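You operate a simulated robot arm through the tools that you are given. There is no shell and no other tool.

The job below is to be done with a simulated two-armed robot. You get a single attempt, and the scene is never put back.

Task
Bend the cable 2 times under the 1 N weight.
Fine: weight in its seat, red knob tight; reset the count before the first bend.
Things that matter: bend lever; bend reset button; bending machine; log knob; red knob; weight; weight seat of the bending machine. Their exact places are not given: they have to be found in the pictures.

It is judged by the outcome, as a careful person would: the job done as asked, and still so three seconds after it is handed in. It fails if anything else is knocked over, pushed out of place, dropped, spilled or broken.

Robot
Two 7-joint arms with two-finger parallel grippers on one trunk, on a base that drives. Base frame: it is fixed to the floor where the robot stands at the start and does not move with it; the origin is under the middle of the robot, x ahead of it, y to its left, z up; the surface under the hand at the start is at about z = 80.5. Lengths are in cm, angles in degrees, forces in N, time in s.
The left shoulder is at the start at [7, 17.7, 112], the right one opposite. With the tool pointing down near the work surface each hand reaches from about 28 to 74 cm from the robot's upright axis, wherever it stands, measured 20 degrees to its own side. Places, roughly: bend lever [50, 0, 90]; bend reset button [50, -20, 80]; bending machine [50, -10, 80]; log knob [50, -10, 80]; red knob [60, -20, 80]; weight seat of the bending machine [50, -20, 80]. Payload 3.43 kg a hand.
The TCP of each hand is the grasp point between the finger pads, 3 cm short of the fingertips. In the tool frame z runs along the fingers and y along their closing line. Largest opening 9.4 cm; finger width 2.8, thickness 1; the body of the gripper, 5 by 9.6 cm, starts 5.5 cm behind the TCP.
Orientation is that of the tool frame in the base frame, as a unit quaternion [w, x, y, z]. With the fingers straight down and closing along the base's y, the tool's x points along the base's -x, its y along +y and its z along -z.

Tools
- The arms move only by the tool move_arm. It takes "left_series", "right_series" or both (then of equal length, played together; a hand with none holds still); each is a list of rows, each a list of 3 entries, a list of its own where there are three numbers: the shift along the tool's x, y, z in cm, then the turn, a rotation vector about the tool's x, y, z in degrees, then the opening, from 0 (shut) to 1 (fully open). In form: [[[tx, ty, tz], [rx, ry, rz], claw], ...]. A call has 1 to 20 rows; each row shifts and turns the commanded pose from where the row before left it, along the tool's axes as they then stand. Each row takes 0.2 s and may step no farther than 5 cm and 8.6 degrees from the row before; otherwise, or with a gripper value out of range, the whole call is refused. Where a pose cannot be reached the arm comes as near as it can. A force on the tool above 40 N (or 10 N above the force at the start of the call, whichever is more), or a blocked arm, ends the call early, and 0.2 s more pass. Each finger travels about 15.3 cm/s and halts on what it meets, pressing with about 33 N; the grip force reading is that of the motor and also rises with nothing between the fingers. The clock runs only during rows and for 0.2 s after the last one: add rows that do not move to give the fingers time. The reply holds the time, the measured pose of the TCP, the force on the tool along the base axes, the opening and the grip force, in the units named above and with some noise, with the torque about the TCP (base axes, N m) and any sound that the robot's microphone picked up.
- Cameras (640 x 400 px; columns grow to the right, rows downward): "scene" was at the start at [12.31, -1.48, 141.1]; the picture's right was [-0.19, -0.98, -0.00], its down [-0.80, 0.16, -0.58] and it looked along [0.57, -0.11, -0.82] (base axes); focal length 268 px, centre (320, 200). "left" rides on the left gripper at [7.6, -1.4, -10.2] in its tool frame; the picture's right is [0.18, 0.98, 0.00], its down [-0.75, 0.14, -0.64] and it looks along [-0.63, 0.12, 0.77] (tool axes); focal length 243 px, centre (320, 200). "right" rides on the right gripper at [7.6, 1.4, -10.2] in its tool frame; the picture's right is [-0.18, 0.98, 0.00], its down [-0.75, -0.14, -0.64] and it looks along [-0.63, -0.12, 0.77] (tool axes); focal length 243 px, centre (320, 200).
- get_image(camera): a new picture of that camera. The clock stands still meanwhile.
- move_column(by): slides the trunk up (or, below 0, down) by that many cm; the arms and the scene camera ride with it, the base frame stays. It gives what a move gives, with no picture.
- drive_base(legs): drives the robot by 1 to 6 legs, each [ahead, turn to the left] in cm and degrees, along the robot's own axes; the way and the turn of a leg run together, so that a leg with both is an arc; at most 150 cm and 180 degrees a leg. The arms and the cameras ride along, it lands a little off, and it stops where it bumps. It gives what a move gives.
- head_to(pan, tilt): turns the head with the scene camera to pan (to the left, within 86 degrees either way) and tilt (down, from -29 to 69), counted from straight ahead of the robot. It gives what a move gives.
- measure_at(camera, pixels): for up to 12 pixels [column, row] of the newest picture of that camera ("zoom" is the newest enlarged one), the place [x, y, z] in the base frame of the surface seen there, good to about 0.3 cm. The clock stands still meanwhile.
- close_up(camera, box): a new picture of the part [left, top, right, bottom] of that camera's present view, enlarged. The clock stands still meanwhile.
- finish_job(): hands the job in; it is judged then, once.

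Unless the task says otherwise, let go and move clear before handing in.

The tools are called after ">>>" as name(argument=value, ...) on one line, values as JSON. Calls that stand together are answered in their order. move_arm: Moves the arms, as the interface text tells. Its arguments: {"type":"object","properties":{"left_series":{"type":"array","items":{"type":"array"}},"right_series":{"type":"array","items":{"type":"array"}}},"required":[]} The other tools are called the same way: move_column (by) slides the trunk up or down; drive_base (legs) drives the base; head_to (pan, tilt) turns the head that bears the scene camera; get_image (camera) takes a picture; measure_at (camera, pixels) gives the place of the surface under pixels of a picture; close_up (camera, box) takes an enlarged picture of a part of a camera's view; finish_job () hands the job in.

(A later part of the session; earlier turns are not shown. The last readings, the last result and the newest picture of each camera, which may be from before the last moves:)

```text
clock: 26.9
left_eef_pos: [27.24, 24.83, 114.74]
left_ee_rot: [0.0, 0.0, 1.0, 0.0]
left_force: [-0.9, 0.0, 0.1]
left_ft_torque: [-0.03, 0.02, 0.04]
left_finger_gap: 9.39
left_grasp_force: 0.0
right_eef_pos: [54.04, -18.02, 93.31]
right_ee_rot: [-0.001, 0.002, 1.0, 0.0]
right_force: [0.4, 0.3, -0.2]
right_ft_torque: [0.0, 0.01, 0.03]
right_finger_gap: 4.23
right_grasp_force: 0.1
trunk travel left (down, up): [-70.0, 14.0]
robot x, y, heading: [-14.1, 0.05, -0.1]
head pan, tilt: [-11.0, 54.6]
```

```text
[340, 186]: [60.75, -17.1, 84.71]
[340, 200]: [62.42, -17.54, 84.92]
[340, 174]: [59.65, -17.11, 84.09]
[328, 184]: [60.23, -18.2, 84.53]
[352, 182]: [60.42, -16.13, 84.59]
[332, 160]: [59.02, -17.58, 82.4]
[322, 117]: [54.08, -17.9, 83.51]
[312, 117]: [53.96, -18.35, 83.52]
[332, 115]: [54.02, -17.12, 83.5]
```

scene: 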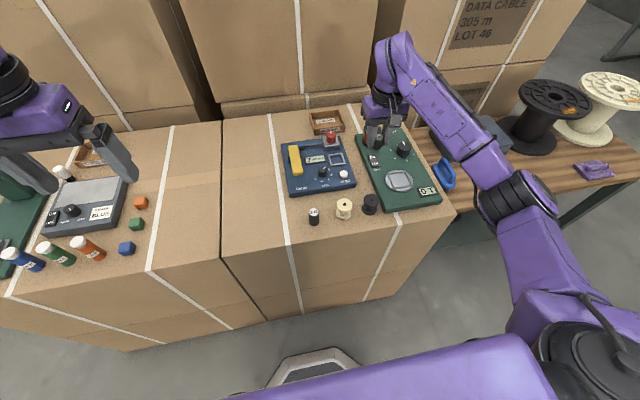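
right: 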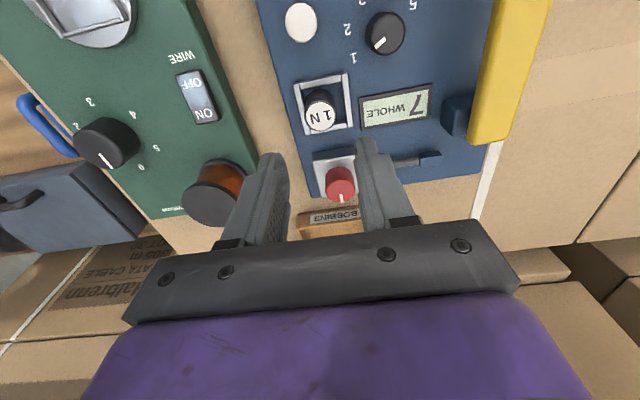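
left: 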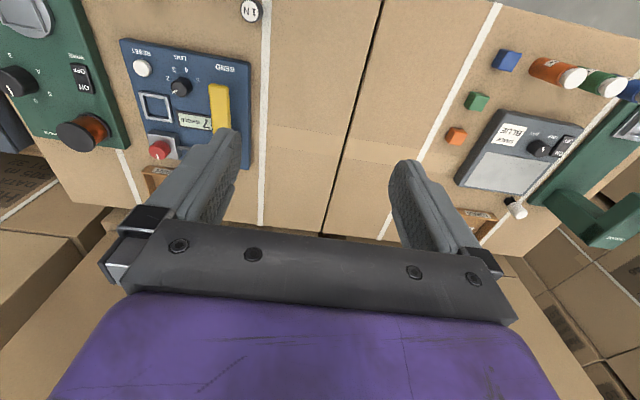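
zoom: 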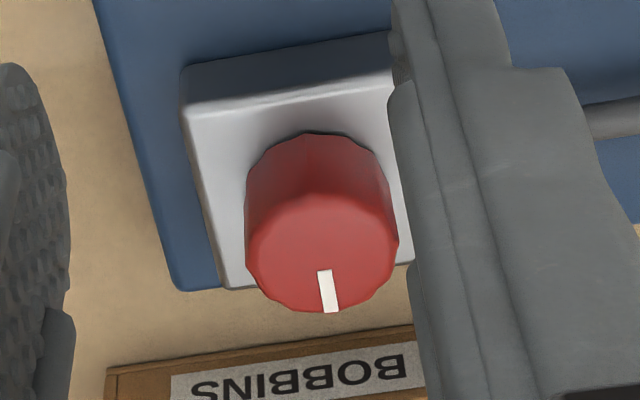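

The knob's centre is about (61.0, -17.2) with its top at z 84.8 and its radius about 1.5. That is near the reach limit, so I'll drive 8 cm forward first.

>>> drive_base(legs=[[8, 0]])

>>> get_image(camera="right")

>>> get_image(camera="scene")

```text
clock: 28.0
left_eef_pos: [34.87, 24.87, 114.95]
left_ee_rot: [0.002, 0.001, 1.0, 0.0]
left_force: [0.1, 0.7, -0.2]
left_ft_torque: [0.0, -0.03, -0.01]
left_finger_gap: 9.4
left_grasp_force: 0.1
right_eef_pos: [61.45, -17.9, 93.72]
right_ee_rot: [0.002, 0.001, 1.0, 0.0]
right_force: [-0.4, 0.6, -0.2]
right_ft_torque: [-0.02, -0.04, 0.01]
right_finger_gap: 4.25
right_grasp_force: 0.1
trunk travel left (down, up): [-70.0, 14.0]
robot x, y, heading: [-5.85, 0.11, -0.2]
head pan, tilt: [-11.0, 54.6]
```

```text
taken
```

right: 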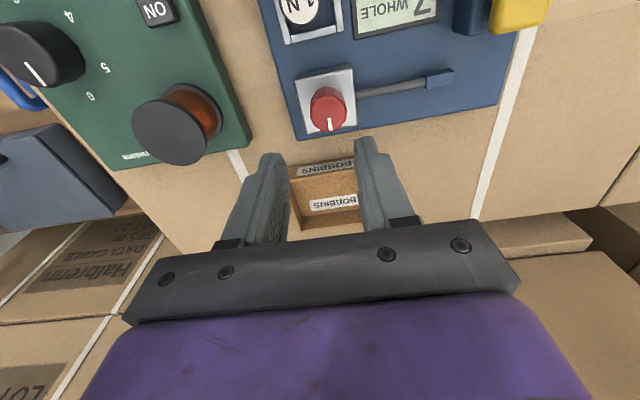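

```text
taken
```

scene: 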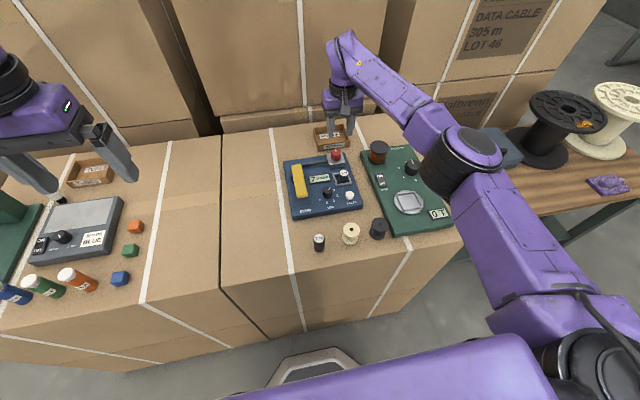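

The knob shows at (329,110) in the right picture, now seen from almost overhead. I'll measure it again from here.

>>> close_up(camera="right", box=[280, 60, 380, 140])

>>> measure_at(camera="zoom", pixels=[[310, 180], [320, 330], [250, 270], [390, 270], [318, 270], [318, 240], [320, 300], [230, 275], [400, 250]])

```text
5.00 times, centred on (330, 100) of right
```

zoom: 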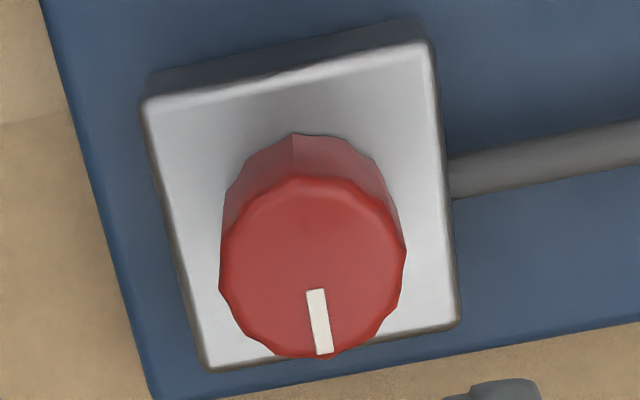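

```text
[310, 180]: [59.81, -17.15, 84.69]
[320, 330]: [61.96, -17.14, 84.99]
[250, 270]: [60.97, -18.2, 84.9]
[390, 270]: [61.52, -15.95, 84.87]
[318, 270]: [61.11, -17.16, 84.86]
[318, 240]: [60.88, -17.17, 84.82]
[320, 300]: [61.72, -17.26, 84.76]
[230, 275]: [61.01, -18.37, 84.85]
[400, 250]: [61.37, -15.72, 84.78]
```

The knob's centre is (61.1, -17.1). I'll centre over it, pre-turn 40° anticlockwise, go down and look before gripping.

>>> move_arm(right_series=[[[0.35, 0.8, 0], [0, 0, 0], 0.52], [[0, 0, 1], [0, 0, -8], 0.52], [[0, 0, 1], [0, 0, -8], 0.52], [[0, 0, 1], [0, 0, -8], 0.52], [[0, 0, 1], [0, 0, -8], 0.52], [[0, 0, 1], [0, 0, -8], 0.52], [[0, 0, 0], [0, 0, 0], 0.52]])

>>> get_image(camera="right")

>>> close_up(camera="scene", box=[300, 100, 380, 200])

```text
clock: 29.6
left_eef_pos: [35.25, 24.85, 114.78]
left_ee_rot: [-0.001, 0.001, 1.0, -0.001]
left_force: [0.4, -0.3, -0.3]
left_ft_torque: [0.0, -0.02, 0.01]
left_finger_gap: 9.4
left_grasp_force: 0.0
right_eef_pos: [61.37, -17.32, 88.45]
right_ee_rot: [0.0, -0.341, 0.94, 0.0]
right_force: [0.1, 0.3, -0.6]
right_ft_torque: [0.01, -0.01, 0.02]
right_finger_gap: 4.88
right_grasp_force: 0.1
trunk travel left (down, up): [-70.0, 14.0]
robot x, y, heading: [-5.96, -0.17, -0.1]
head pan, tilt: [-11.0, 54.6]
```

```text
taken
```

right: 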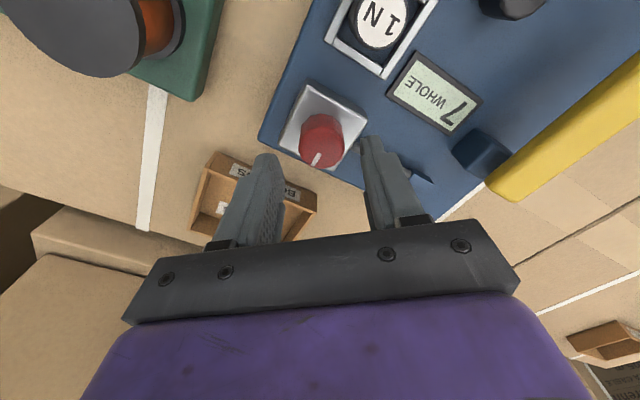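

```text
4.00 times, centred on (340, 150) of scene
```

zoom: 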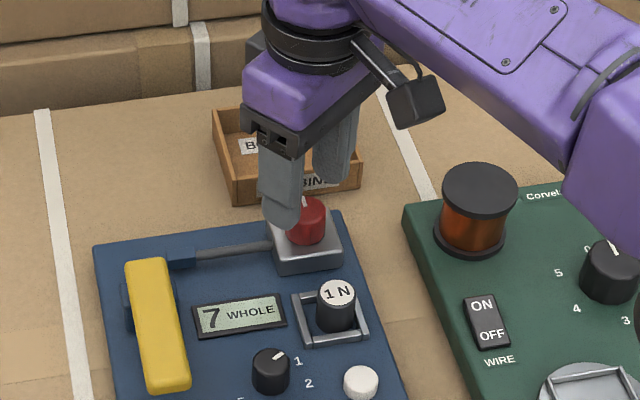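

The hand is turned 40° anticlockwise and needs a 0.3 cm shift along its closing line. I'll shift, go down 2.7 cm and grip the knob.

>>> move_arm(right_series=[[[0.05, 0.32, 0], [0, 0, 0], 0.52], [[0, 0, 1], [0, 0, 0], 0.52], [[0, 0, 1], [0, 0, 0], 0.52], [[0, 0, 0.7], [0, 0, 0], 0.52], [[0, 0, 0], [0, 0, 0], 0.52], [[0, 0, 0], [0, 0, 0], 0.3], [[0, 0, 0], [0, 0, 0], 0.1], [[0, 0, 0], [0, 0, 0], 0.1]])

>>> get_image(camera="right")

>>> close_up(camera="scene", box=[300, 100, 380, 200])

```text
clock: 31.4
left_eef_pos: [35.35, 24.75, 114.77]
left_ee_rot: [0.0, 0.002, 1.0, -0.001]
left_force: [0.0, -0.5, 0.5]
left_ft_torque: [0.04, 0.0, 0.0]
left_finger_gap: 9.39
left_grasp_force: 0.1
right_eef_pos: [61.39, -17.08, 85.54]
right_ee_rot: [0.001, -0.34, 0.94, 0.0]
right_force: [3.6, -3.6, 0.5]
right_ft_torque: [-0.3, -0.04, 0.02]
right_finger_gap: 2.92
right_grasp_force: 44.9
trunk travel left (down, up): [-70.0, 14.0]
robot x, y, heading: [-6.06, 0.04, -0.4]
head pan, tilt: [-11.0, 54.6]
```

```text
taken
```

right: 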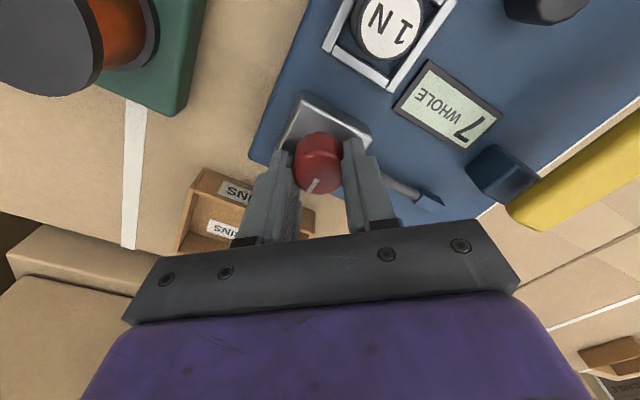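

```text
4.00 times, centred on (340, 150) of scene
```

zoom: 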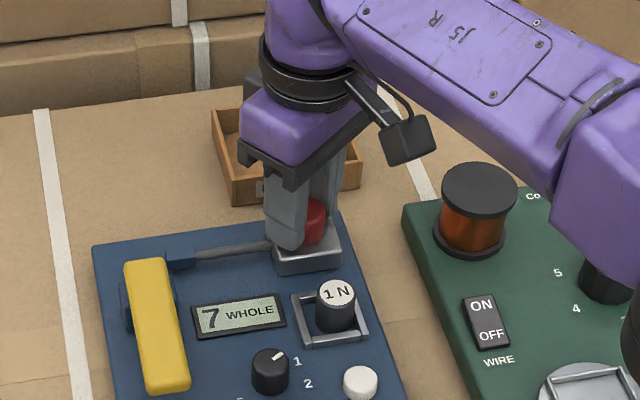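

The knob is gripped (gap 2.92, 45 N). I'll turn it clockwise by 24° first and watch the torque.

>>> move_arm(right_series=[[[0, -0.05, 0], [0, 0, 6], 0.1], [[0, 0, 0], [0, 0, 6], 0.1], [[0, 0, 0], [0, 0, 6], 0.1], [[0, 0, 0], [0, 0, 6], 0.1], [[0, 0, 0], [0, 0, 0], 0.1]])

>>> get_image(camera="right")

```text
clock: 32.6
left_eef_pos: [35.36, 24.81, 114.82]
left_ee_rot: [0.0, 0.002, 1.0, 0.0]
left_force: [-0.5, -0.4, -0.2]
left_ft_torque: [-0.03, -0.03, 0.03]
left_finger_gap: 9.39
left_grasp_force: 0.1
right_eef_pos: [61.46, -17.18, 85.64]
right_ee_rot: [0.0, -0.137, 0.991, 0.0]
right_force: [3.2, -7.1, -3.0]
right_ft_torque: [-0.22, -0.15, 0.03]
right_finger_gap: 2.91
right_grasp_force: 46.0
trunk travel left (down, up): [-70.0, 14.0]
robot x, y, heading: [-5.54, -0.11, -0.4]
head pan, tilt: [-11.0, 54.6]
```

```text
taken
```

right: 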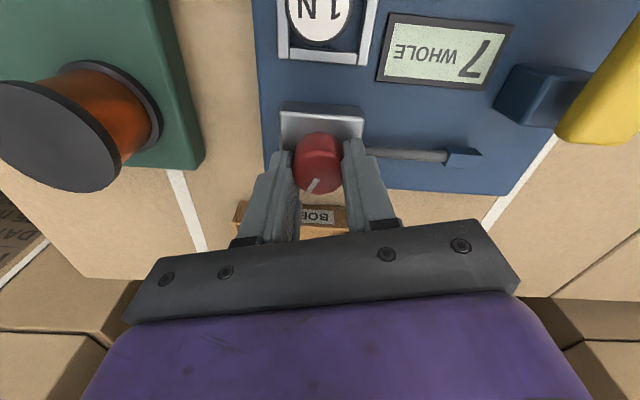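

The mark kept its place relative to the fingers, so the knob turned with the hand and with little torque. I'll turn further clockwise, easing the sideways force.

>>> move_arm(right_series=[[[0, -0.15, 0], [0, 0, 6], 0.1], [[0, 0, 0], [0, 0, 6], 0.1], [[0, 0, 0], [0, 0, 6], 0.1], [[0, 0, 0], [0, 0, 6], 0.1], [[0, 0, 0], [0, 0, 6], 0.1], [[0, 0, 0], [0, 0, 0], 0.1]])

>>> get_image(camera="right")

```text
clock: 34.0
left_eef_pos: [35.24, 24.7, 114.89]
left_ee_rot: [0.0, 0.001, 1.0, 0.0]
left_force: [0.2, 0.5, -0.7]
left_ft_torque: [-0.02, -0.01, -0.01]
left_finger_gap: 9.4
left_grasp_force: 0.1
right_eef_pos: [61.57, -17.28, 85.69]
right_ee_rot: [0.0, 0.123, 0.992, 0.0]
right_force: [1.3, -8.5, 2.1]
right_ft_torque: [-0.32, 0.02, 0.05]
right_finger_gap: 2.95
right_grasp_force: 45.2
trunk travel left (down, up): [-70.0, 14.0]
robot x, y, heading: [-6.04, 0.05, -0.4]
head pan, tilt: [-11.0, 54.6]
```

```text
taken
```

right: 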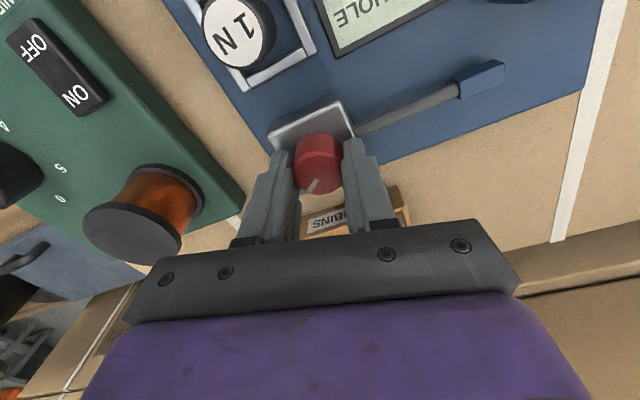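

Still turning easily (torque about z just 0.05). I'll go on clockwise.

>>> move_arm(right_series=[[[0, -0.15, 0], [0, 0, 6], 0.1], [[0, 0, 0], [0, 0, 6], 0.1], [[0, 0, 0], [0, 0, 6], 0.1], [[0, 0, 0], [0, 0, 6], 0.1], [[0, 0, 0], [0, 0, 6], 0.1], [[0, 0, 0], [0, 0, 0], 0.1]])

>>> get_image(camera="right")

```text
clock: 34.4
left_eef_pos: [35.73, 25.1, 114.51]
left_ee_rot: [-0.001, -0.002, 1.0, 0.0]
left_force: [-0.6, 0.7, 0.5]
left_ft_torque: [-0.01, -0.05, -0.02]
left_finger_gap: 9.43
left_grasp_force: 0.1
right_eef_pos: [61.25, -17.21, 85.95]
right_ee_rot: [-0.006, 0.161, 0.987, 0.0]
right_force: [27.2, 5.9, -24.0]
right_ft_torque: [-0.04, -1.39, 0.02]
right_finger_gap: 2.91
right_grasp_force: 45.2
right hand out of reach, approached as far as the arm can: row 1, 2
trunk travel left (down, up): [-70.0, 14.0]
robot x, y, heading: [-5.68, 0.08, 0.4]
head pan, tilt: [-11.0, 54.6]
stopped in row 2 (right hand): the force on the tool passed its limit at 64 N (the readings are from after the stop); the commanded pose is now the measured one
```

```text
taken
```

right: 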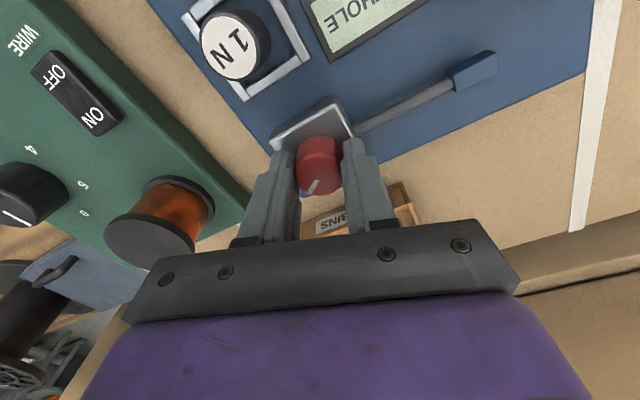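

The arm reached a limit of its own (out of reach at row 1, 64 N), not the knob's stop. I'll open the fingers, rise and check the scene.

>>> move_arm(right_series=[[[0, 0, 0], [0, 0, 0], 0.3], [[0, 0, 0], [0, 0, 0], 0.5], [[0, 0, 0], [0, 0, 0], 0.52], [[0, 0, -1], [0, 0, 0], 0.52], [[0, 0, -2], [0, 0, 0], 0.52], [[0, 0, -2], [0, 0, 0], 0.52], [[0, 0, 0], [0, 0, 0], 0.52]])

>>> get_image(camera="right")

>>> close_up(camera="scene", box=[270, 100, 400, 220])

```text
clock: 36.0
left_eef_pos: [35.0, 24.98, 114.84]
left_ee_rot: [0.0, -0.001, 1.0, 0.0]
left_force: [0.1, 0.3, -0.1]
left_ft_torque: [-0.02, -0.03, 0.03]
left_finger_gap: 9.38
left_grasp_force: 0.1
right_eef_pos: [60.77, -17.48, 91.55]
right_ee_rot: [-0.005, 0.165, 0.986, 0.002]
right_force: [0.1, 0.2, 0.9]
right_ft_torque: [0.0, 0.01, -0.02]
right_finger_gap: 4.86
right_grasp_force: 0.1
trunk travel left (down, up): [-70.0, 14.0]
robot x, y, heading: [-5.9, 0.24, -0.1]
head pan, tilt: [-11.0, 54.6]
```

```text
taken
```

right: 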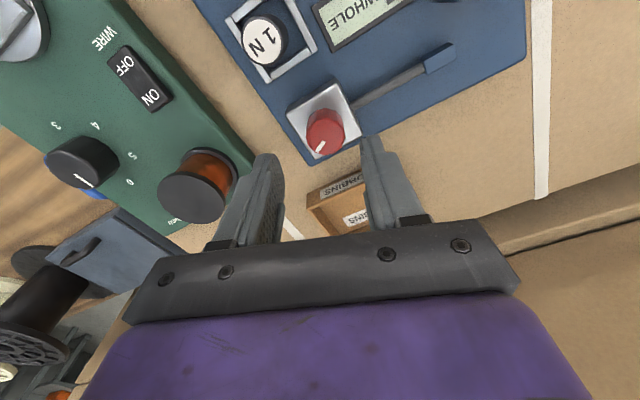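

```text
3.33 times, centred on (335, 160) of scene
```

zoom: 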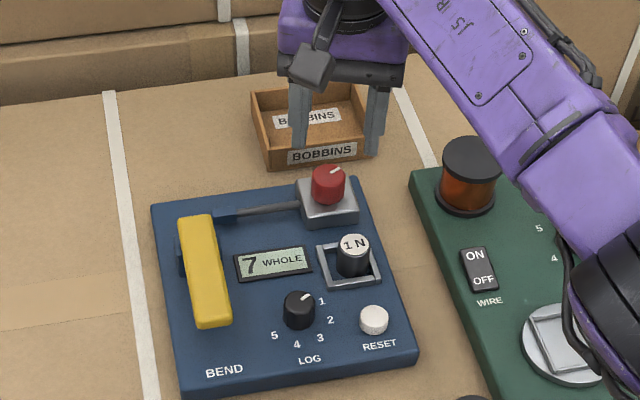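

The knob's mark has turned about 55° clockwise and nothing else moved. I'll turn the open hand back 80° and centre it for a second bite.

>>> move_arm(right_series=[[[0, 0, 0], [0, 0, -8], 0.52], [[0, 0, 0], [0, 0, -8], 0.52], [[0, 0, 0], [0, 0, -8], 0.52], [[0, 0, 0], [0, 0, -8], 0.52], [[0, 0, 0], [0, 0, -8], 0.52], [[0, 0, 0], [0, 0, -8], 0.52], [[0, 0, 0], [0, 0, -8], 0.52], [[0, 0, 0], [0, 0, -8], 0.52], [[0, 0, 0], [0, 0, -8], 0.52], [[0, 0, 0], [0, 0, -8], 0.52], [[0, 0, 0], [0, 0, 0], 0.52]])

>>> get_image(camera="right")

>>> close_up(camera="scene", box=[300, 100, 380, 200])

```text
clock: 38.4
left_eef_pos: [35.16, 25.07, 114.89]
left_ee_rot: [0.0, -0.001, 1.0, 0.0]
left_force: [-0.3, -0.8, -0.5]
left_ft_torque: [0.01, 0.01, -0.04]
left_finger_gap: 9.42
left_grasp_force: 0.0
right_eef_pos: [60.69, -17.47, 91.51]
right_ee_rot: [-0.002, -0.508, 0.861, 0.006]
right_force: [0.3, 0.1, -0.1]
right_ft_torque: [-0.01, 0.0, 0.0]
right_finger_gap: 4.89
right_grasp_force: 0.1
trunk travel left (down, up): [-70.0, 14.0]
robot x, y, heading: [-6.02, 0.27, 0.1]
head pan, tilt: [-11.0, 54.6]
```

```text
taken
```

right: 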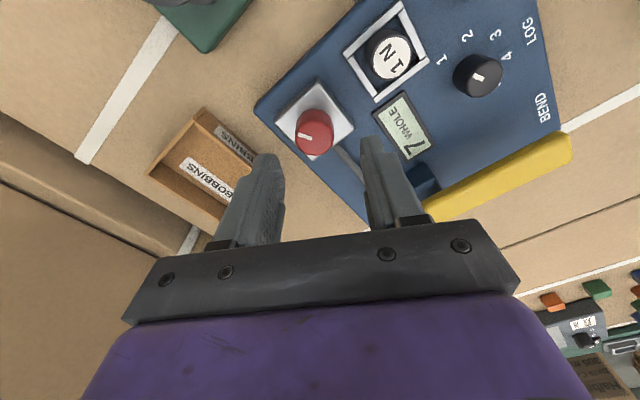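

```text
4.00 times, centred on (340, 150) of scene
```

zoom: 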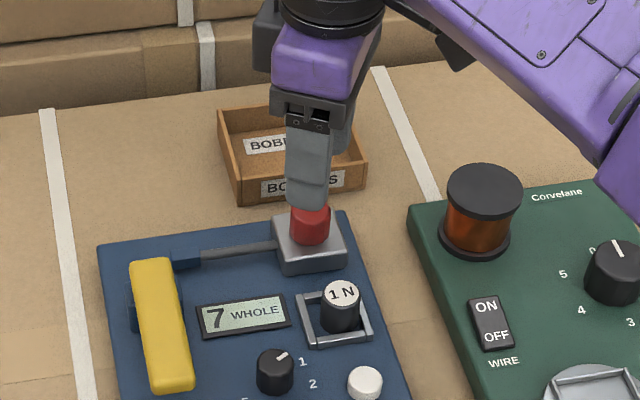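

The hand is at about -61° and the mark is at (306,137). I'll measure the knob's top before going down.

>>> measure_at(camera="right", pixels=[[315, 143], [300, 143], [330, 143], [315, 132], [315, 153], [388, 60]])

>>> close_up(camera="right", box=[260, 70, 400, 170])

```text
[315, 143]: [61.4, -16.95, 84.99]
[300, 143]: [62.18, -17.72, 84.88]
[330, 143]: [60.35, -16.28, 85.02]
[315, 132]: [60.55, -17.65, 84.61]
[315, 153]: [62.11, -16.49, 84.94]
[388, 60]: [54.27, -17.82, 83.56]
```

```text
4.00 times, centred on (330, 120) of right
```

zoom: 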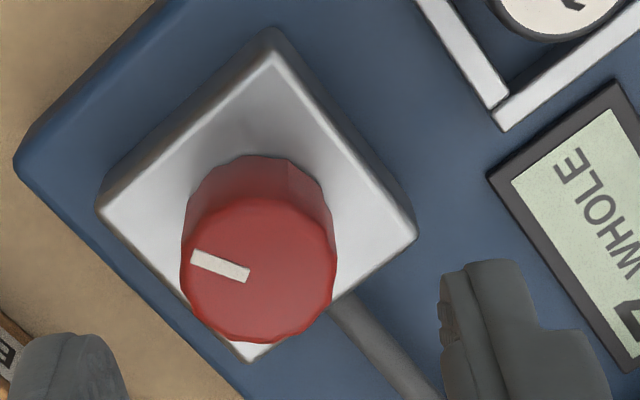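

The knob's centre is near (61.2, -17.25). I'll shift, go down to z≈85.6 and grip again.

>>> move_arm(right_series=[[[-0.41, -0.29, 1], [0, 0, 0], 0.52], [[0, 0, 2], [0, 0, 0], 0.52], [[0, 0, 1], [0, 0, 0], 0.52], [[0, 0, 1], [0, 0, 0], 0.52], [[0, 0, 0.8], [0, 0, 0], 0.52], [[0, 0, 0], [0, 0, 0], 0.52], [[0, 0, 0], [0, 0, 0], 0.3], [[0, 0, 0], [0, 0, 0], 0.1], [[0, 0, 0], [0, 0, 0], 0.1]])

>>> get_image(camera="right")

```text
clock: 40.4
left_eef_pos: [35.26, 25.04, 114.77]
left_ee_rot: [0.0, -0.001, 1.0, 0.0]
left_force: [0.1, -0.4, 0.5]
left_ft_torque: [-0.04, 0.0, 0.01]
left_finger_gap: 9.38
left_grasp_force: 0.0
right_eef_pos: [61.3, -17.11, 85.49]
right_ee_rot: [-0.002, -0.508, 0.861, 0.005]
right_force: [11.5, -5.8, 3.1]
right_ft_torque: [-0.35, -0.43, -0.01]
right_finger_gap: 2.95
right_grasp_force: 44.9
trunk travel left (down, up): [-70.0, 14.0]
robot x, y, heading: [-5.8, -0.13, 0.4]
head pan, tilt: [-11.0, 54.6]
```

```text
taken
```

right: 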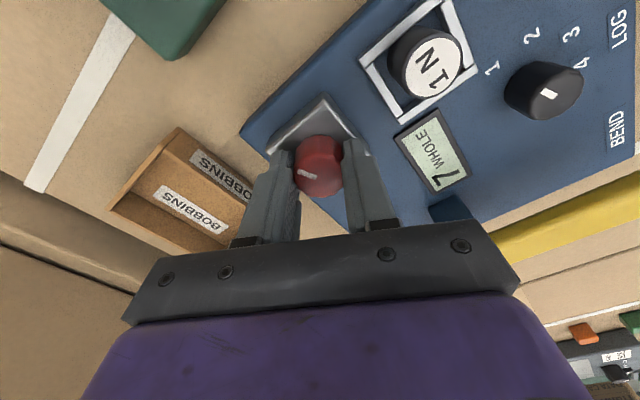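

Gripped, with about 13 N pushing along the closing line. I'll ease that and turn clockwise again.

>>> move_arm(right_series=[[[0, -0.25, 0], [0, 0, 0], 0.1], [[0, 0, 0], [0, 0, 6], 0.1], [[0, 0, 0], [0, 0, 6], 0.1], [[0, 0, 0], [0, 0, 6], 0.1], [[0, 0, 0], [0, 0, 6], 0.1], [[0, 0, 0], [0, 0, 0], 0.1]])

>>> get_image(camera="right")

```text
clock: 41.8
left_eef_pos: [35.11, 25.04, 114.73]
left_ee_rot: [0.0, -0.001, 1.0, 0.0]
left_force: [-0.4, -0.3, 1.4]
left_ft_torque: [0.03, 0.0, 0.02]
left_finger_gap: 9.42
left_grasp_force: 0.0
right_eef_pos: [61.41, -17.24, 85.59]
right_ee_rot: [-0.004, -0.317, 0.948, 0.006]
right_force: [-0.3, 1.1, -4.4]
right_ft_torque: [0.47, -0.46, 0.0]
right_finger_gap: 2.93
right_grasp_force: 44.8
trunk travel left (down, up): [-70.0, 14.0]
robot x, y, heading: [-6.45, 0.49, 0.3]
head pan, tilt: [-11.0, 54.6]
```

```text
taken
```

right: 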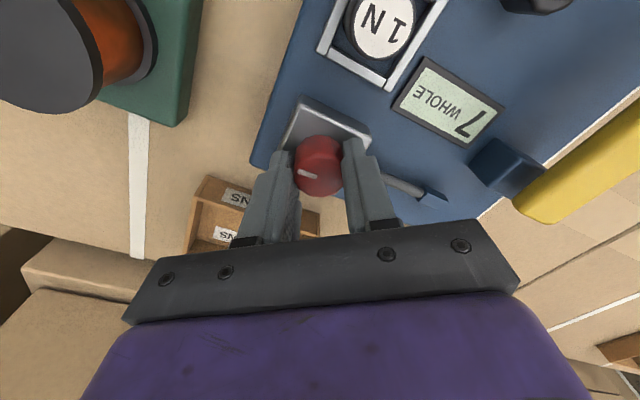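

The knob still turns with the hand. I'll turn another 24°.

>>> move_arm(right_series=[[[0, 0, 0], [0, 0, 6], 0.1], [[0, 0, 0], [0, 0, 6], 0.1], [[0, 0, 0], [0, 0, 6], 0.1], [[0, 0, 0], [0, 0, 6], 0.1], [[0, 0, 0], [0, 0, 0], 0.1]])

>>> get_image(camera="right")

```text
clock: 43.0
left_eef_pos: [35.03, 25.03, 114.72]
left_ee_rot: [0.0, -0.001, 1.0, -0.001]
left_force: [-0.2, -0.5, 0.5]
left_ft_torque: [-0.01, 0.02, -0.01]
left_finger_gap: 9.41
left_grasp_force: 0.0
right_eef_pos: [61.27, -17.25, 85.63]
right_ee_rot: [-0.004, -0.112, 0.994, 0.005]
right_force: [0.9, -1.8, -0.1]
right_ft_torque: [-0.07, 0.08, 0.34]
right_finger_gap: 2.95
right_grasp_force: 45.0
trunk travel left (down, up): [-70.0, 14.0]
robot x, y, heading: [-6.09, -0.34, -0.2]
head pan, tilt: [-11.0, 54.6]
```

```text
taken
```

right: 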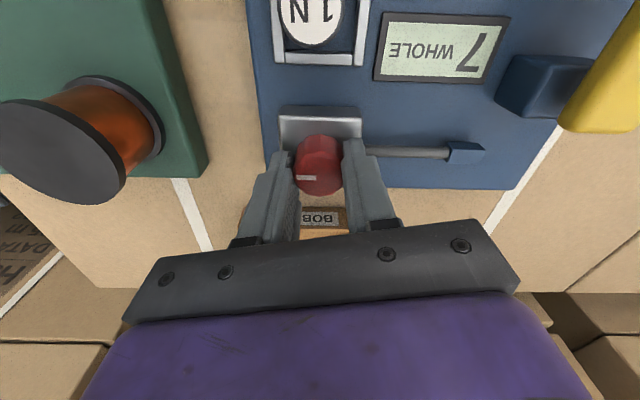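

The torque about z jumped to 0.34, so the knob is meeting its stop. I'll turn a little more to be sure it's tight.

>>> move_arm(right_series=[[[0, 0, 0], [0, 0, 5], 0.1], [[0, 0, 0], [0, 0, 5], 0.1], [[0, 0, 0], [0, 0, 0], 0.1]])

>>> get_image(camera="right")

```text
clock: 43.8
left_eef_pos: [35.09, 25.01, 114.76]
left_ee_rot: [-0.001, -0.001, 1.0, 0.001]
left_force: [-0.4, 0.4, 0.2]
left_ft_torque: [-0.01, -0.01, -0.01]
left_finger_gap: 9.41
left_grasp_force: 0.0
right_eef_pos: [61.31, -17.18, 85.59]
right_ee_rot: [-0.004, -0.026, 1.0, 0.004]
right_force: [0.7, -2.5, -0.6]
right_ft_torque: [-0.14, -0.42, 0.6]
right_finger_gap: 2.94
right_grasp_force: 44.8
trunk travel left (down, up): [-70.0, 14.0]
robot x, y, heading: [-6.34, 0.25, 0.3]
head pan, tilt: [-11.0, 54.6]
```

```text
taken
```

right: 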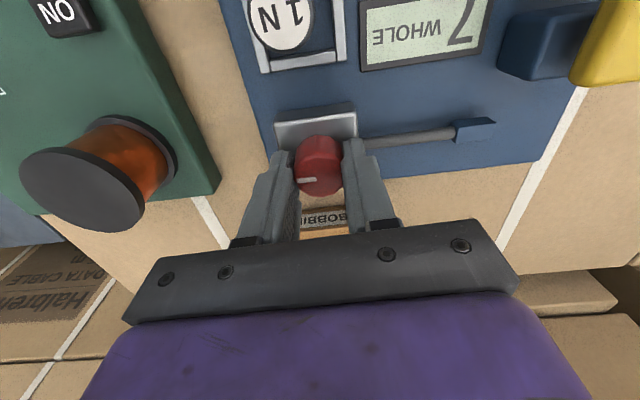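

The torque is 0.6 and the knob now slips within the fingers, so it is tight. I'll open and rise well clear.

>>> move_arm(right_series=[[[0, 0, 0], [0, 0, 0], 0.3], [[0, 0, 0], [0, 0, 0], 0.5], [[0, 0, 0], [0, 0, 0], 0.52], [[0, 0, -1], [0, 0, 0], 0.52], [[0, 0, -2], [0, 0, 0], 0.52], [[0, 0, -2], [0, 0, 0], 0.52], [[1, 0, -3], [0, 0, 0], 0.52], [[2, 0, -2], [0, 0, 0], 0.52], [[2, 0, 0], [0, 0, 0], 0.52], [[0, 0, 0], [0, 0, 0], 0.52]])

>>> get_image(camera="right")

>>> close_up(camera="scene", box=[280, 120, 390, 220])

```text
clock: 46.0
left_eef_pos: [35.04, 25.17, 114.71]
left_ee_rot: [0.0, -0.001, 1.0, 0.0]
left_force: [0.7, 0.1, 0.0]
left_ft_torque: [-0.03, -0.01, -0.02]
left_finger_gap: 9.4
left_grasp_force: 0.1
right_eef_pos: [56.36, -17.56, 95.71]
right_ee_rot: [-0.004, -0.026, 1.0, 0.004]
right_force: [-1.3, 0.1, 0.1]
right_ft_torque: [-0.02, -0.02, -0.02]
right_finger_gap: 4.89
right_grasp_force: 0.1
trunk travel left (down, up): [-70.0, 14.0]
robot x, y, heading: [-6.0, 0.01, 0.2]
head pan, tilt: [-11.0, 54.6]
```

```text
taken
```

right: 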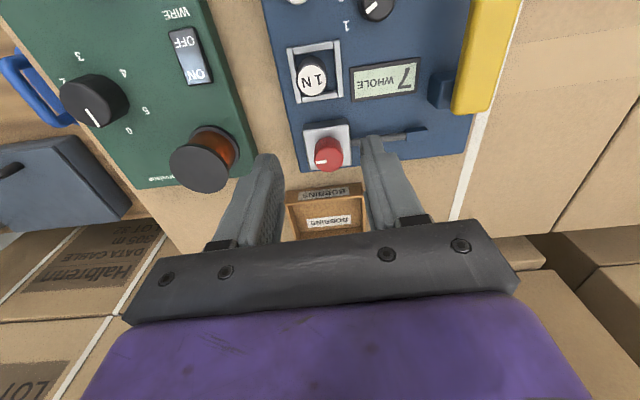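

```text
4.00 times, centred on (335, 170) of scene
```

zoom: 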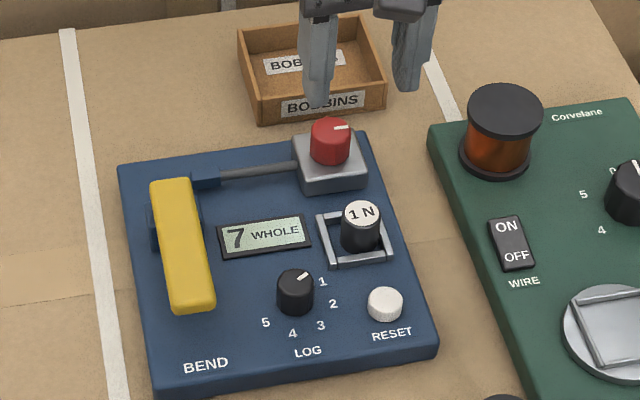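

The knob's mark now points sideways, a clean quarter turn, and the weight is still seated. I'll measure the reset button and the lever in this enlarged picture.

>>> measure_at(camera="zoom", pixels=[[385, 297], [372, 298], [398, 298], [385, 290], [385, 308], [192, 300], [165, 185], [180, 240], [205, 310], [150, 225]])

>>> close_up(camera="scene", box=[330, 170, 390, 220])

```text
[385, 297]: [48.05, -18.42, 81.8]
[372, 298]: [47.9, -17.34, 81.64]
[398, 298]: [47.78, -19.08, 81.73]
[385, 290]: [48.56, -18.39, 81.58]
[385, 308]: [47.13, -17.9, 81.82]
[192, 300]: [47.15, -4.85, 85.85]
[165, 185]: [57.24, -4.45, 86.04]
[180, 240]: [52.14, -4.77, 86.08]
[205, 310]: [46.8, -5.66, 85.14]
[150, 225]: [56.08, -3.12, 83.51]
```

```text
8.00 times, centred on (360, 195) of scene
```

zoom: 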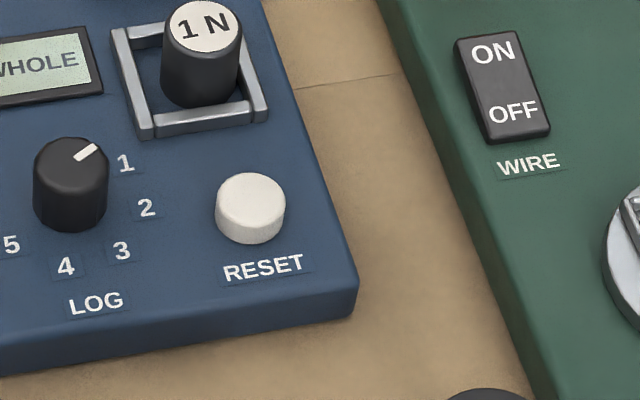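

The button's centre is (47.95, -18.3) with its top at z 81.75. I'll close the fingers and hover above it.

>>> move_arm(right_series=[[[2, 0, 0], [0, 0, 0], 0.2], [[2, -0.1, 0], [0, 0, 0], 0], [[2, -0.1, 0], [0, 0, 0], 0], [[2.4, -0.1, 1], [0, 0, 0], 0], [[0, 0, 2], [0, 0, 0], 0], [[0, 0, 2], [0, 0, 0], 0], [[0, 0, 2], [0, 0, 0], 0], [[0, 0, 1], [0, 0, 0], 0], [[0, 0, 0], [0, 0, 0], 0]])

>>> get_image(camera="right")

>>> close_up(camera="scene", box=[290, 120, 390, 220])

```text
clock: 48.0
left_eef_pos: [35.18, 25.0, 114.89]
left_ee_rot: [0.001, -0.001, 1.0, 0.0]
left_force: [0.1, -0.4, 0.2]
left_ft_torque: [-0.03, 0.02, -0.06]
left_finger_gap: 9.43
left_grasp_force: 0.0
right_eef_pos: [47.93, -18.38, 87.87]
right_ee_rot: [-0.005, -0.026, 1.0, 0.005]
right_force: [-0.3, 0.2, -0.2]
right_ft_torque: [0.01, 0.02, -0.01]
right_finger_gap: 0.0
right_grasp_force: 32.9
trunk travel left (down, up): [-70.0, 14.0]
robot x, y, heading: [-5.82, 0.24, 0.2]
head pan, tilt: [-11.0, 54.6]
```

```text
taken
```

right: 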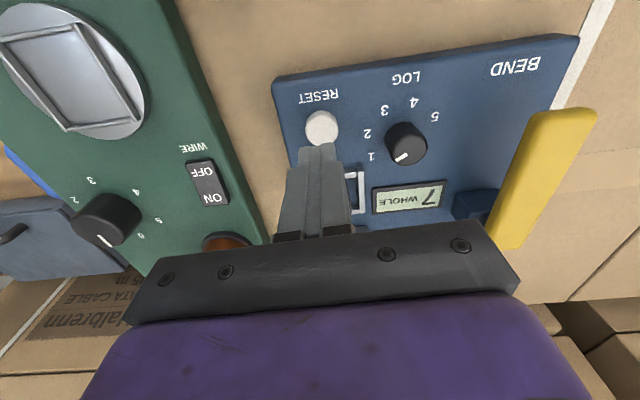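

```text
4.00 times, centred on (340, 170) of scene
```

zoom: 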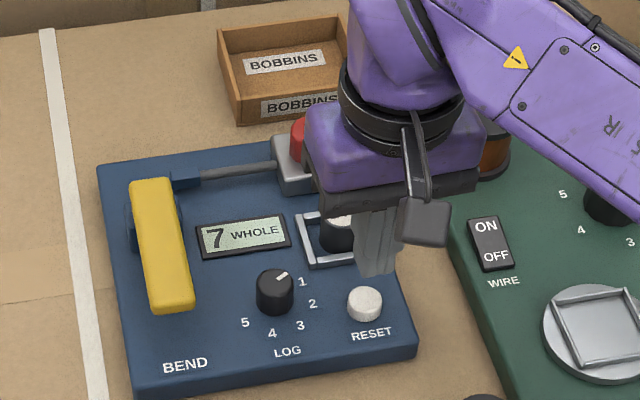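

The closed fingers hover with the button at (321,128). I'll check its position from this camera.

>>> measure_at(camera="right", pixels=[[321, 128], [321, 118], [321, 138], [311, 128], [331, 128]])

```text
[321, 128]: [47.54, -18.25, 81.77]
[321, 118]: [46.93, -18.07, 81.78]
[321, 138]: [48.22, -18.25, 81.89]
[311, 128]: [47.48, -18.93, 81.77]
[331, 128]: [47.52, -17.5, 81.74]
```

It is centred. I'll press down in small steps.

>>> move_arm(right_series=[[[0.15, 0.1, 1], [0, 0, 0], 0], [[0, 0, 1], [0, 0, 0], 0], [[0, 0, 0.7], [0, 0, 0], 0], [[0, 0, 0.25], [0, 0, 0], 0], [[0, 0, 0.25], [0, 0, 0], 0], [[0, 0, 0.25], [0, 0, 0], 0], [[0, 0, 0], [0, 0, 0], 0]])

>>> get_image(camera="right")

>>> close_up(camera="scene", box=[290, 120, 390, 220])

```text
clock: 49.6
left_eef_pos: [35.06, 24.94, 114.76]
left_ee_rot: [0.001, -0.001, 1.0, 0.001]
left_force: [0.8, 0.3, -0.5]
left_ft_torque: [0.0, 0.0, -0.03]
left_finger_gap: 9.4
left_grasp_force: 0.2
right_eef_pos: [47.87, -18.16, 84.24]
right_ee_rot: [-0.004, -0.026, 1.0, 0.004]
right_force: [0.3, 0.0, 1.1]
right_ft_torque: [-0.06, 0.01, 0.02]
right_finger_gap: 0.01
right_grasp_force: 33.3
trunk travel left (down, up): [-70.0, 14.0]
robot x, y, heading: [-5.55, 0.16, 0.1]
head pan, tilt: [-11.0, 54.6]
```

```text
taken
```

right: 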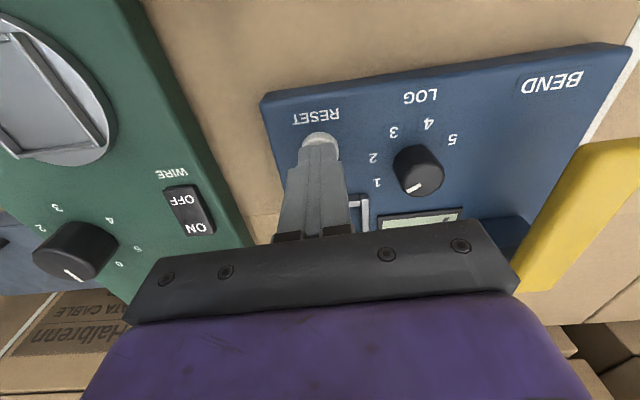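

```text
4.00 times, centred on (340, 170) of scene
```

zoom: 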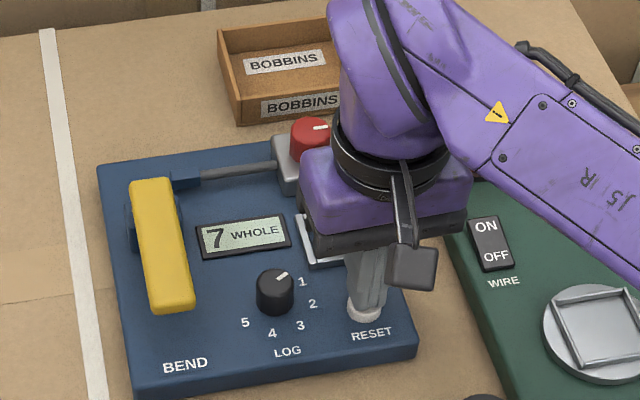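

Only 1 N so far and the display still reads 7. I'll press further.

>>> move_arm(right_series=[[[0, 0, 0.15], [0, 0, 0], 0], [[0, 0, 0.15], [0, 0, 0], 0], [[0, 0, 0.15], [0, 0, 0], 0], [[0, 0, 0], [0, 0, 0], 0]])

>>> close_up(camera="scene", box=[290, 120, 390, 220])

```text
clock: 50.6
left_eef_pos: [35.11, 25.02, 114.83]
left_ee_rot: [0.001, -0.001, 1.0, 0.001]
left_force: [-0.7, 0.2, -0.7]
left_ft_torque: [0.0, -0.01, 0.01]
left_finger_gap: 9.42
left_grasp_force: 0.0
right_eef_pos: [47.92, -18.17, 84.06]
right_ee_rot: [-0.003, -0.026, 1.0, 0.005]
right_force: [2.0, -2.3, 7.4]
right_ft_torque: [-0.06, -0.08, -0.01]
right_finger_gap: 0.02
right_grasp_force: 33.3
trunk travel left (down, up): [-70.0, 14.0]
robot x, y, heading: [-5.89, 0.06, -0.1]
head pan, tilt: [-11.0, 54.6]
heard: click
```

```text
4.00 times, centred on (340, 170) of scene
```

zoom: 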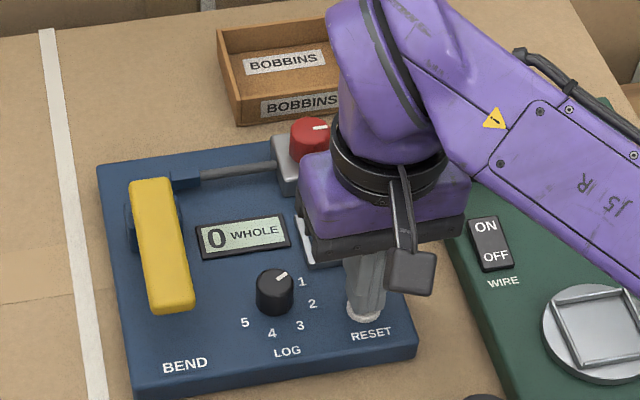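

A click was heard and the display now reads "0 WHOLE". I'll rise and move the closed hand over the lever's front end.

>>> move_arm(right_series=[[[0, 0, -1], [0, 0, 0], 0], [[0, 0, -2], [0, 0, 0], 0], [[0, 0, -3], [0, 0, 0], 0], [[0, 0, -3], [0, 0, 0], 0], [[0, 0, -2], [0, 0, 0], 0], [[0, 2, 0], [0, 0, 0], 0], [[0, 2.5, 0], [0, 0, 0], 0], [[0, 3, 0], [0, 0, 0], 0], [[0, 3, 0], [0, 0, 0], 0], [[0, 2.7, 0], [0, 0, 0], 0], [[0, 0, 0], [0, 0, 0], 0]])

>>> get_image(camera="right")

>>> close_up(camera="scene", box=[280, 120, 390, 220])

```text
clock: 53.0
left_eef_pos: [35.06, 24.99, 114.96]
left_ee_rot: [0.0, -0.001, 1.0, 0.0]
left_force: [-0.5, -0.6, -1.2]
left_ft_torque: [0.0, 0.01, 0.02]
left_finger_gap: 9.41
left_grasp_force: 0.0
right_eef_pos: [47.15, -4.99, 95.06]
right_ee_rot: [-0.004, -0.027, 1.0, 0.004]
right_force: [0.7, -0.2, -0.5]
right_ft_torque: [0.0, 0.01, -0.03]
right_finger_gap: 0.01
right_grasp_force: 33.1
trunk travel left (down, up): [-70.0, 14.0]
robot x, y, heading: [-5.99, -0.33, 0.0]
head pan, tilt: [-11.0, 54.6]
```

```text
taken
```

right: 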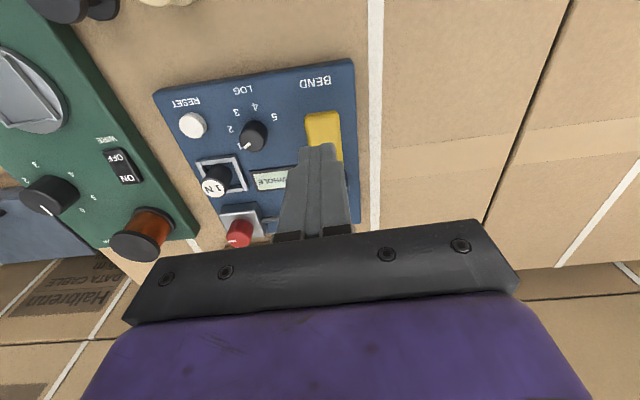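

```text
4.00 times, centred on (335, 170) of scene
```

zoom: 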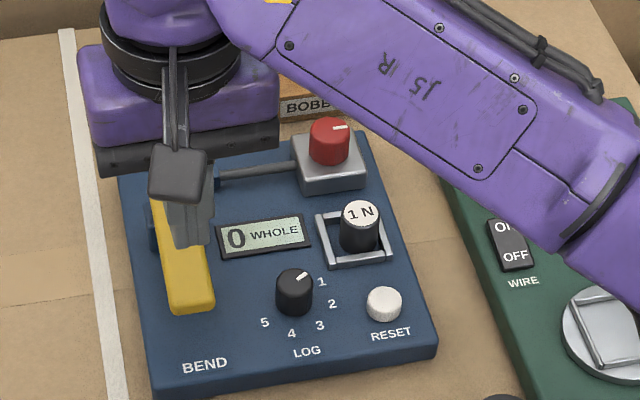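

The hand is above the lever's front end (bar end near x 46.5, y -4.85). I'll move 0.8 cm inward and lower to just above the bar.

>>> move_arm(right_series=[[[-0.8, 0.1, 1], [0, 0, 0], 0], [[0, 0, 2], [0, 0, 0], 0], [[0, 0, 2], [0, 0, 0], 0], [[0, 0, 0.7], [0, 0, 0], 0], [[0, 0, 0.5], [0, 0, 0], 0], [[0, 0, 0.5], [0, 0, 0], 0], [[0, 0, 0], [0, 0, 0], 0]])

>>> get_image(camera="right")

>>> close_up(camera="scene", box=[280, 120, 390, 220])

```text
clock: 54.6
left_eef_pos: [35.11, 24.96, 114.79]
left_ee_rot: [0.001, -0.001, 1.0, 0.0]
left_force: [1.0, 0.1, -1.4]
left_ft_torque: [-0.01, 0.01, 0.01]
left_finger_gap: 9.38
left_grasp_force: 0.1
right_eef_pos: [48.13, -4.96, 88.43]
right_ee_rot: [-0.005, -0.026, 1.0, 0.003]
right_force: [-0.7, 0.5, 2.1]
right_ft_torque: [0.02, -0.03, -0.03]
right_finger_gap: 0.0
right_grasp_force: 32.9
trunk travel left (down, up): [-70.0, 14.0]
robot x, y, heading: [-5.83, -0.25, 0.2]
head pan, tilt: [-11.0, 54.6]
```

```text
taken
```

right: 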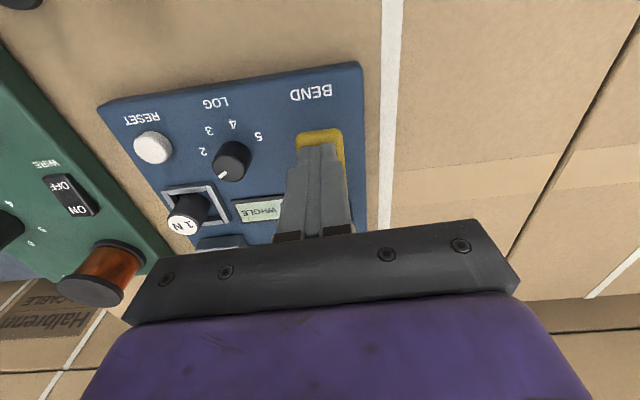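

```text
4.00 times, centred on (335, 170) of scene
```

zoom: 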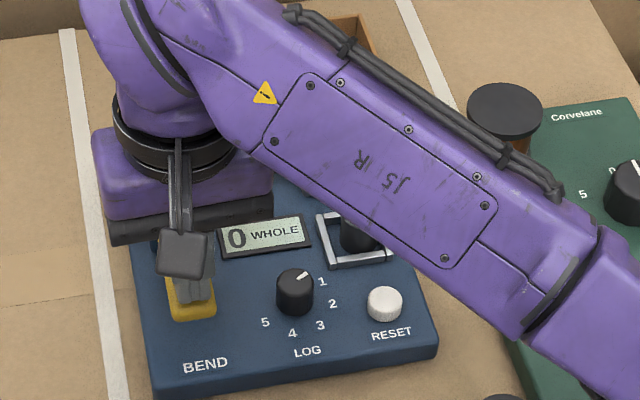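

The fingers touch the lever (2 N) and the display reads 0. I'll press the lever down 1.2 cm in steps.

>>> move_arm(right_series=[[[0, 0, 0.4], [0, 0, 0], 0], [[0, 0, 0.4], [0, 0, 0], 0], [[0, 0, 0.4], [0, 0, 0], 0], [[0, 0, 0], [0, 0, 0], 0]])

>>> close_up(camera="scene", box=[280, 120, 390, 220])

```text
clock: 55.6
left_eef_pos: [35.0, 25.01, 114.89]
left_ee_rot: [0.001, 0.0, 1.0, 0.0]
left_force: [-0.2, 0.2, 0.2]
left_ft_torque: [0.02, -0.01, -0.02]
left_finger_gap: 9.43
left_grasp_force: 0.1
right_eef_pos: [47.92, -4.87, 87.11]
right_ee_rot: [-0.004, -0.027, 1.0, 0.004]
right_force: [-1.0, -1.7, 4.2]
right_ft_torque: [-0.08, -0.04, -0.06]
right_finger_gap: 0.0
right_grasp_force: 33.2
trunk travel left (down, up): [-70.0, 14.0]
robot x, y, heading: [-5.95, 0.16, -0.1]
head pan, tilt: [-11.0, 54.6]
```

```text
4.00 times, centred on (335, 170) of scene
```

zoom: 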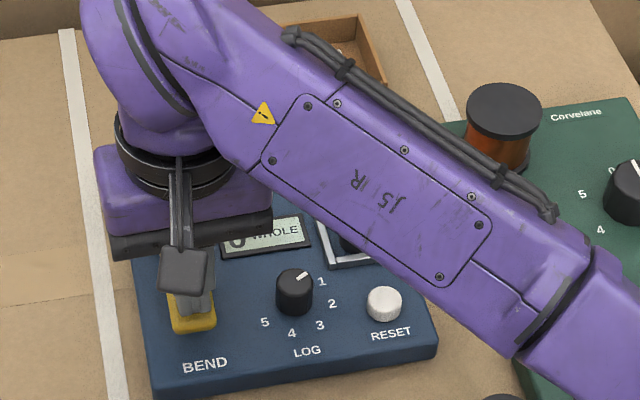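

The lever gives under about 4 N and moves down. I'll keep pressing and listen for a click.

>>> move_arm(right_series=[[[0, 0, 0.4], [0, 0, 0], 0], [[0, 0, 0.4], [0, 0, 0], 0], [[0, 0, 0.4], [0, 0, 0], 0], [[0, 0, 0], [0, 0, 0], 0]])

>>> get_image(camera="right")

>>> close_up(camera="scene", box=[280, 120, 390, 220])

```text
clock: 56.5
left_eef_pos: [34.71, 24.93, 114.92]
left_ee_rot: [0.002, 0.0, 1.0, 0.001]
left_force: [-0.9, 0.0, 0.0]
left_ft_torque: [0.01, 0.02, -0.04]
left_finger_gap: 9.41
left_grasp_force: 0.0
right_eef_pos: [47.93, -4.79, 86.75]
right_ee_rot: [0.002, -0.025, 1.0, 0.007]
right_force: [-13.0, -4.5, 18.4]
right_ft_torque: [-0.09, 0.09, -0.29]
right_finger_gap: 0.02
right_grasp_force: 33.4
trunk travel left (down, up): [-70.0, 14.0]
robot x, y, heading: [-5.89, 0.1, 0.2]
head pan, tilt: [-11.0, 54.6]
stopped in row 4 (right hand): the force on the tool passed its limit at 43 N (the readings are from after the stop); the commanded pose is now the measured one
```

```text
taken
```

right: 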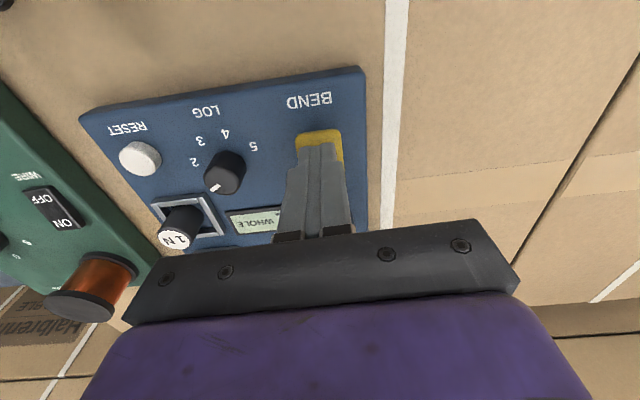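

```text
4.00 times, centred on (335, 170) of scene
```

zoom: 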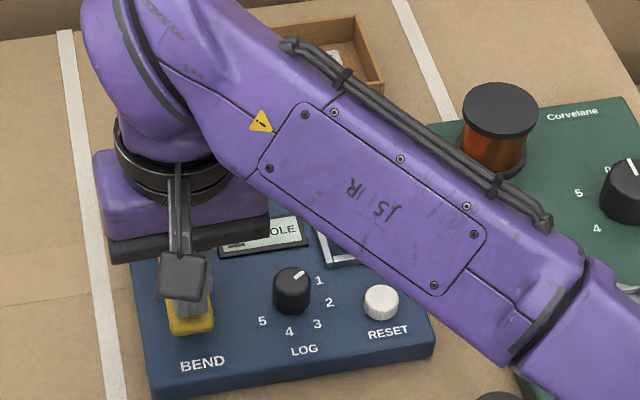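

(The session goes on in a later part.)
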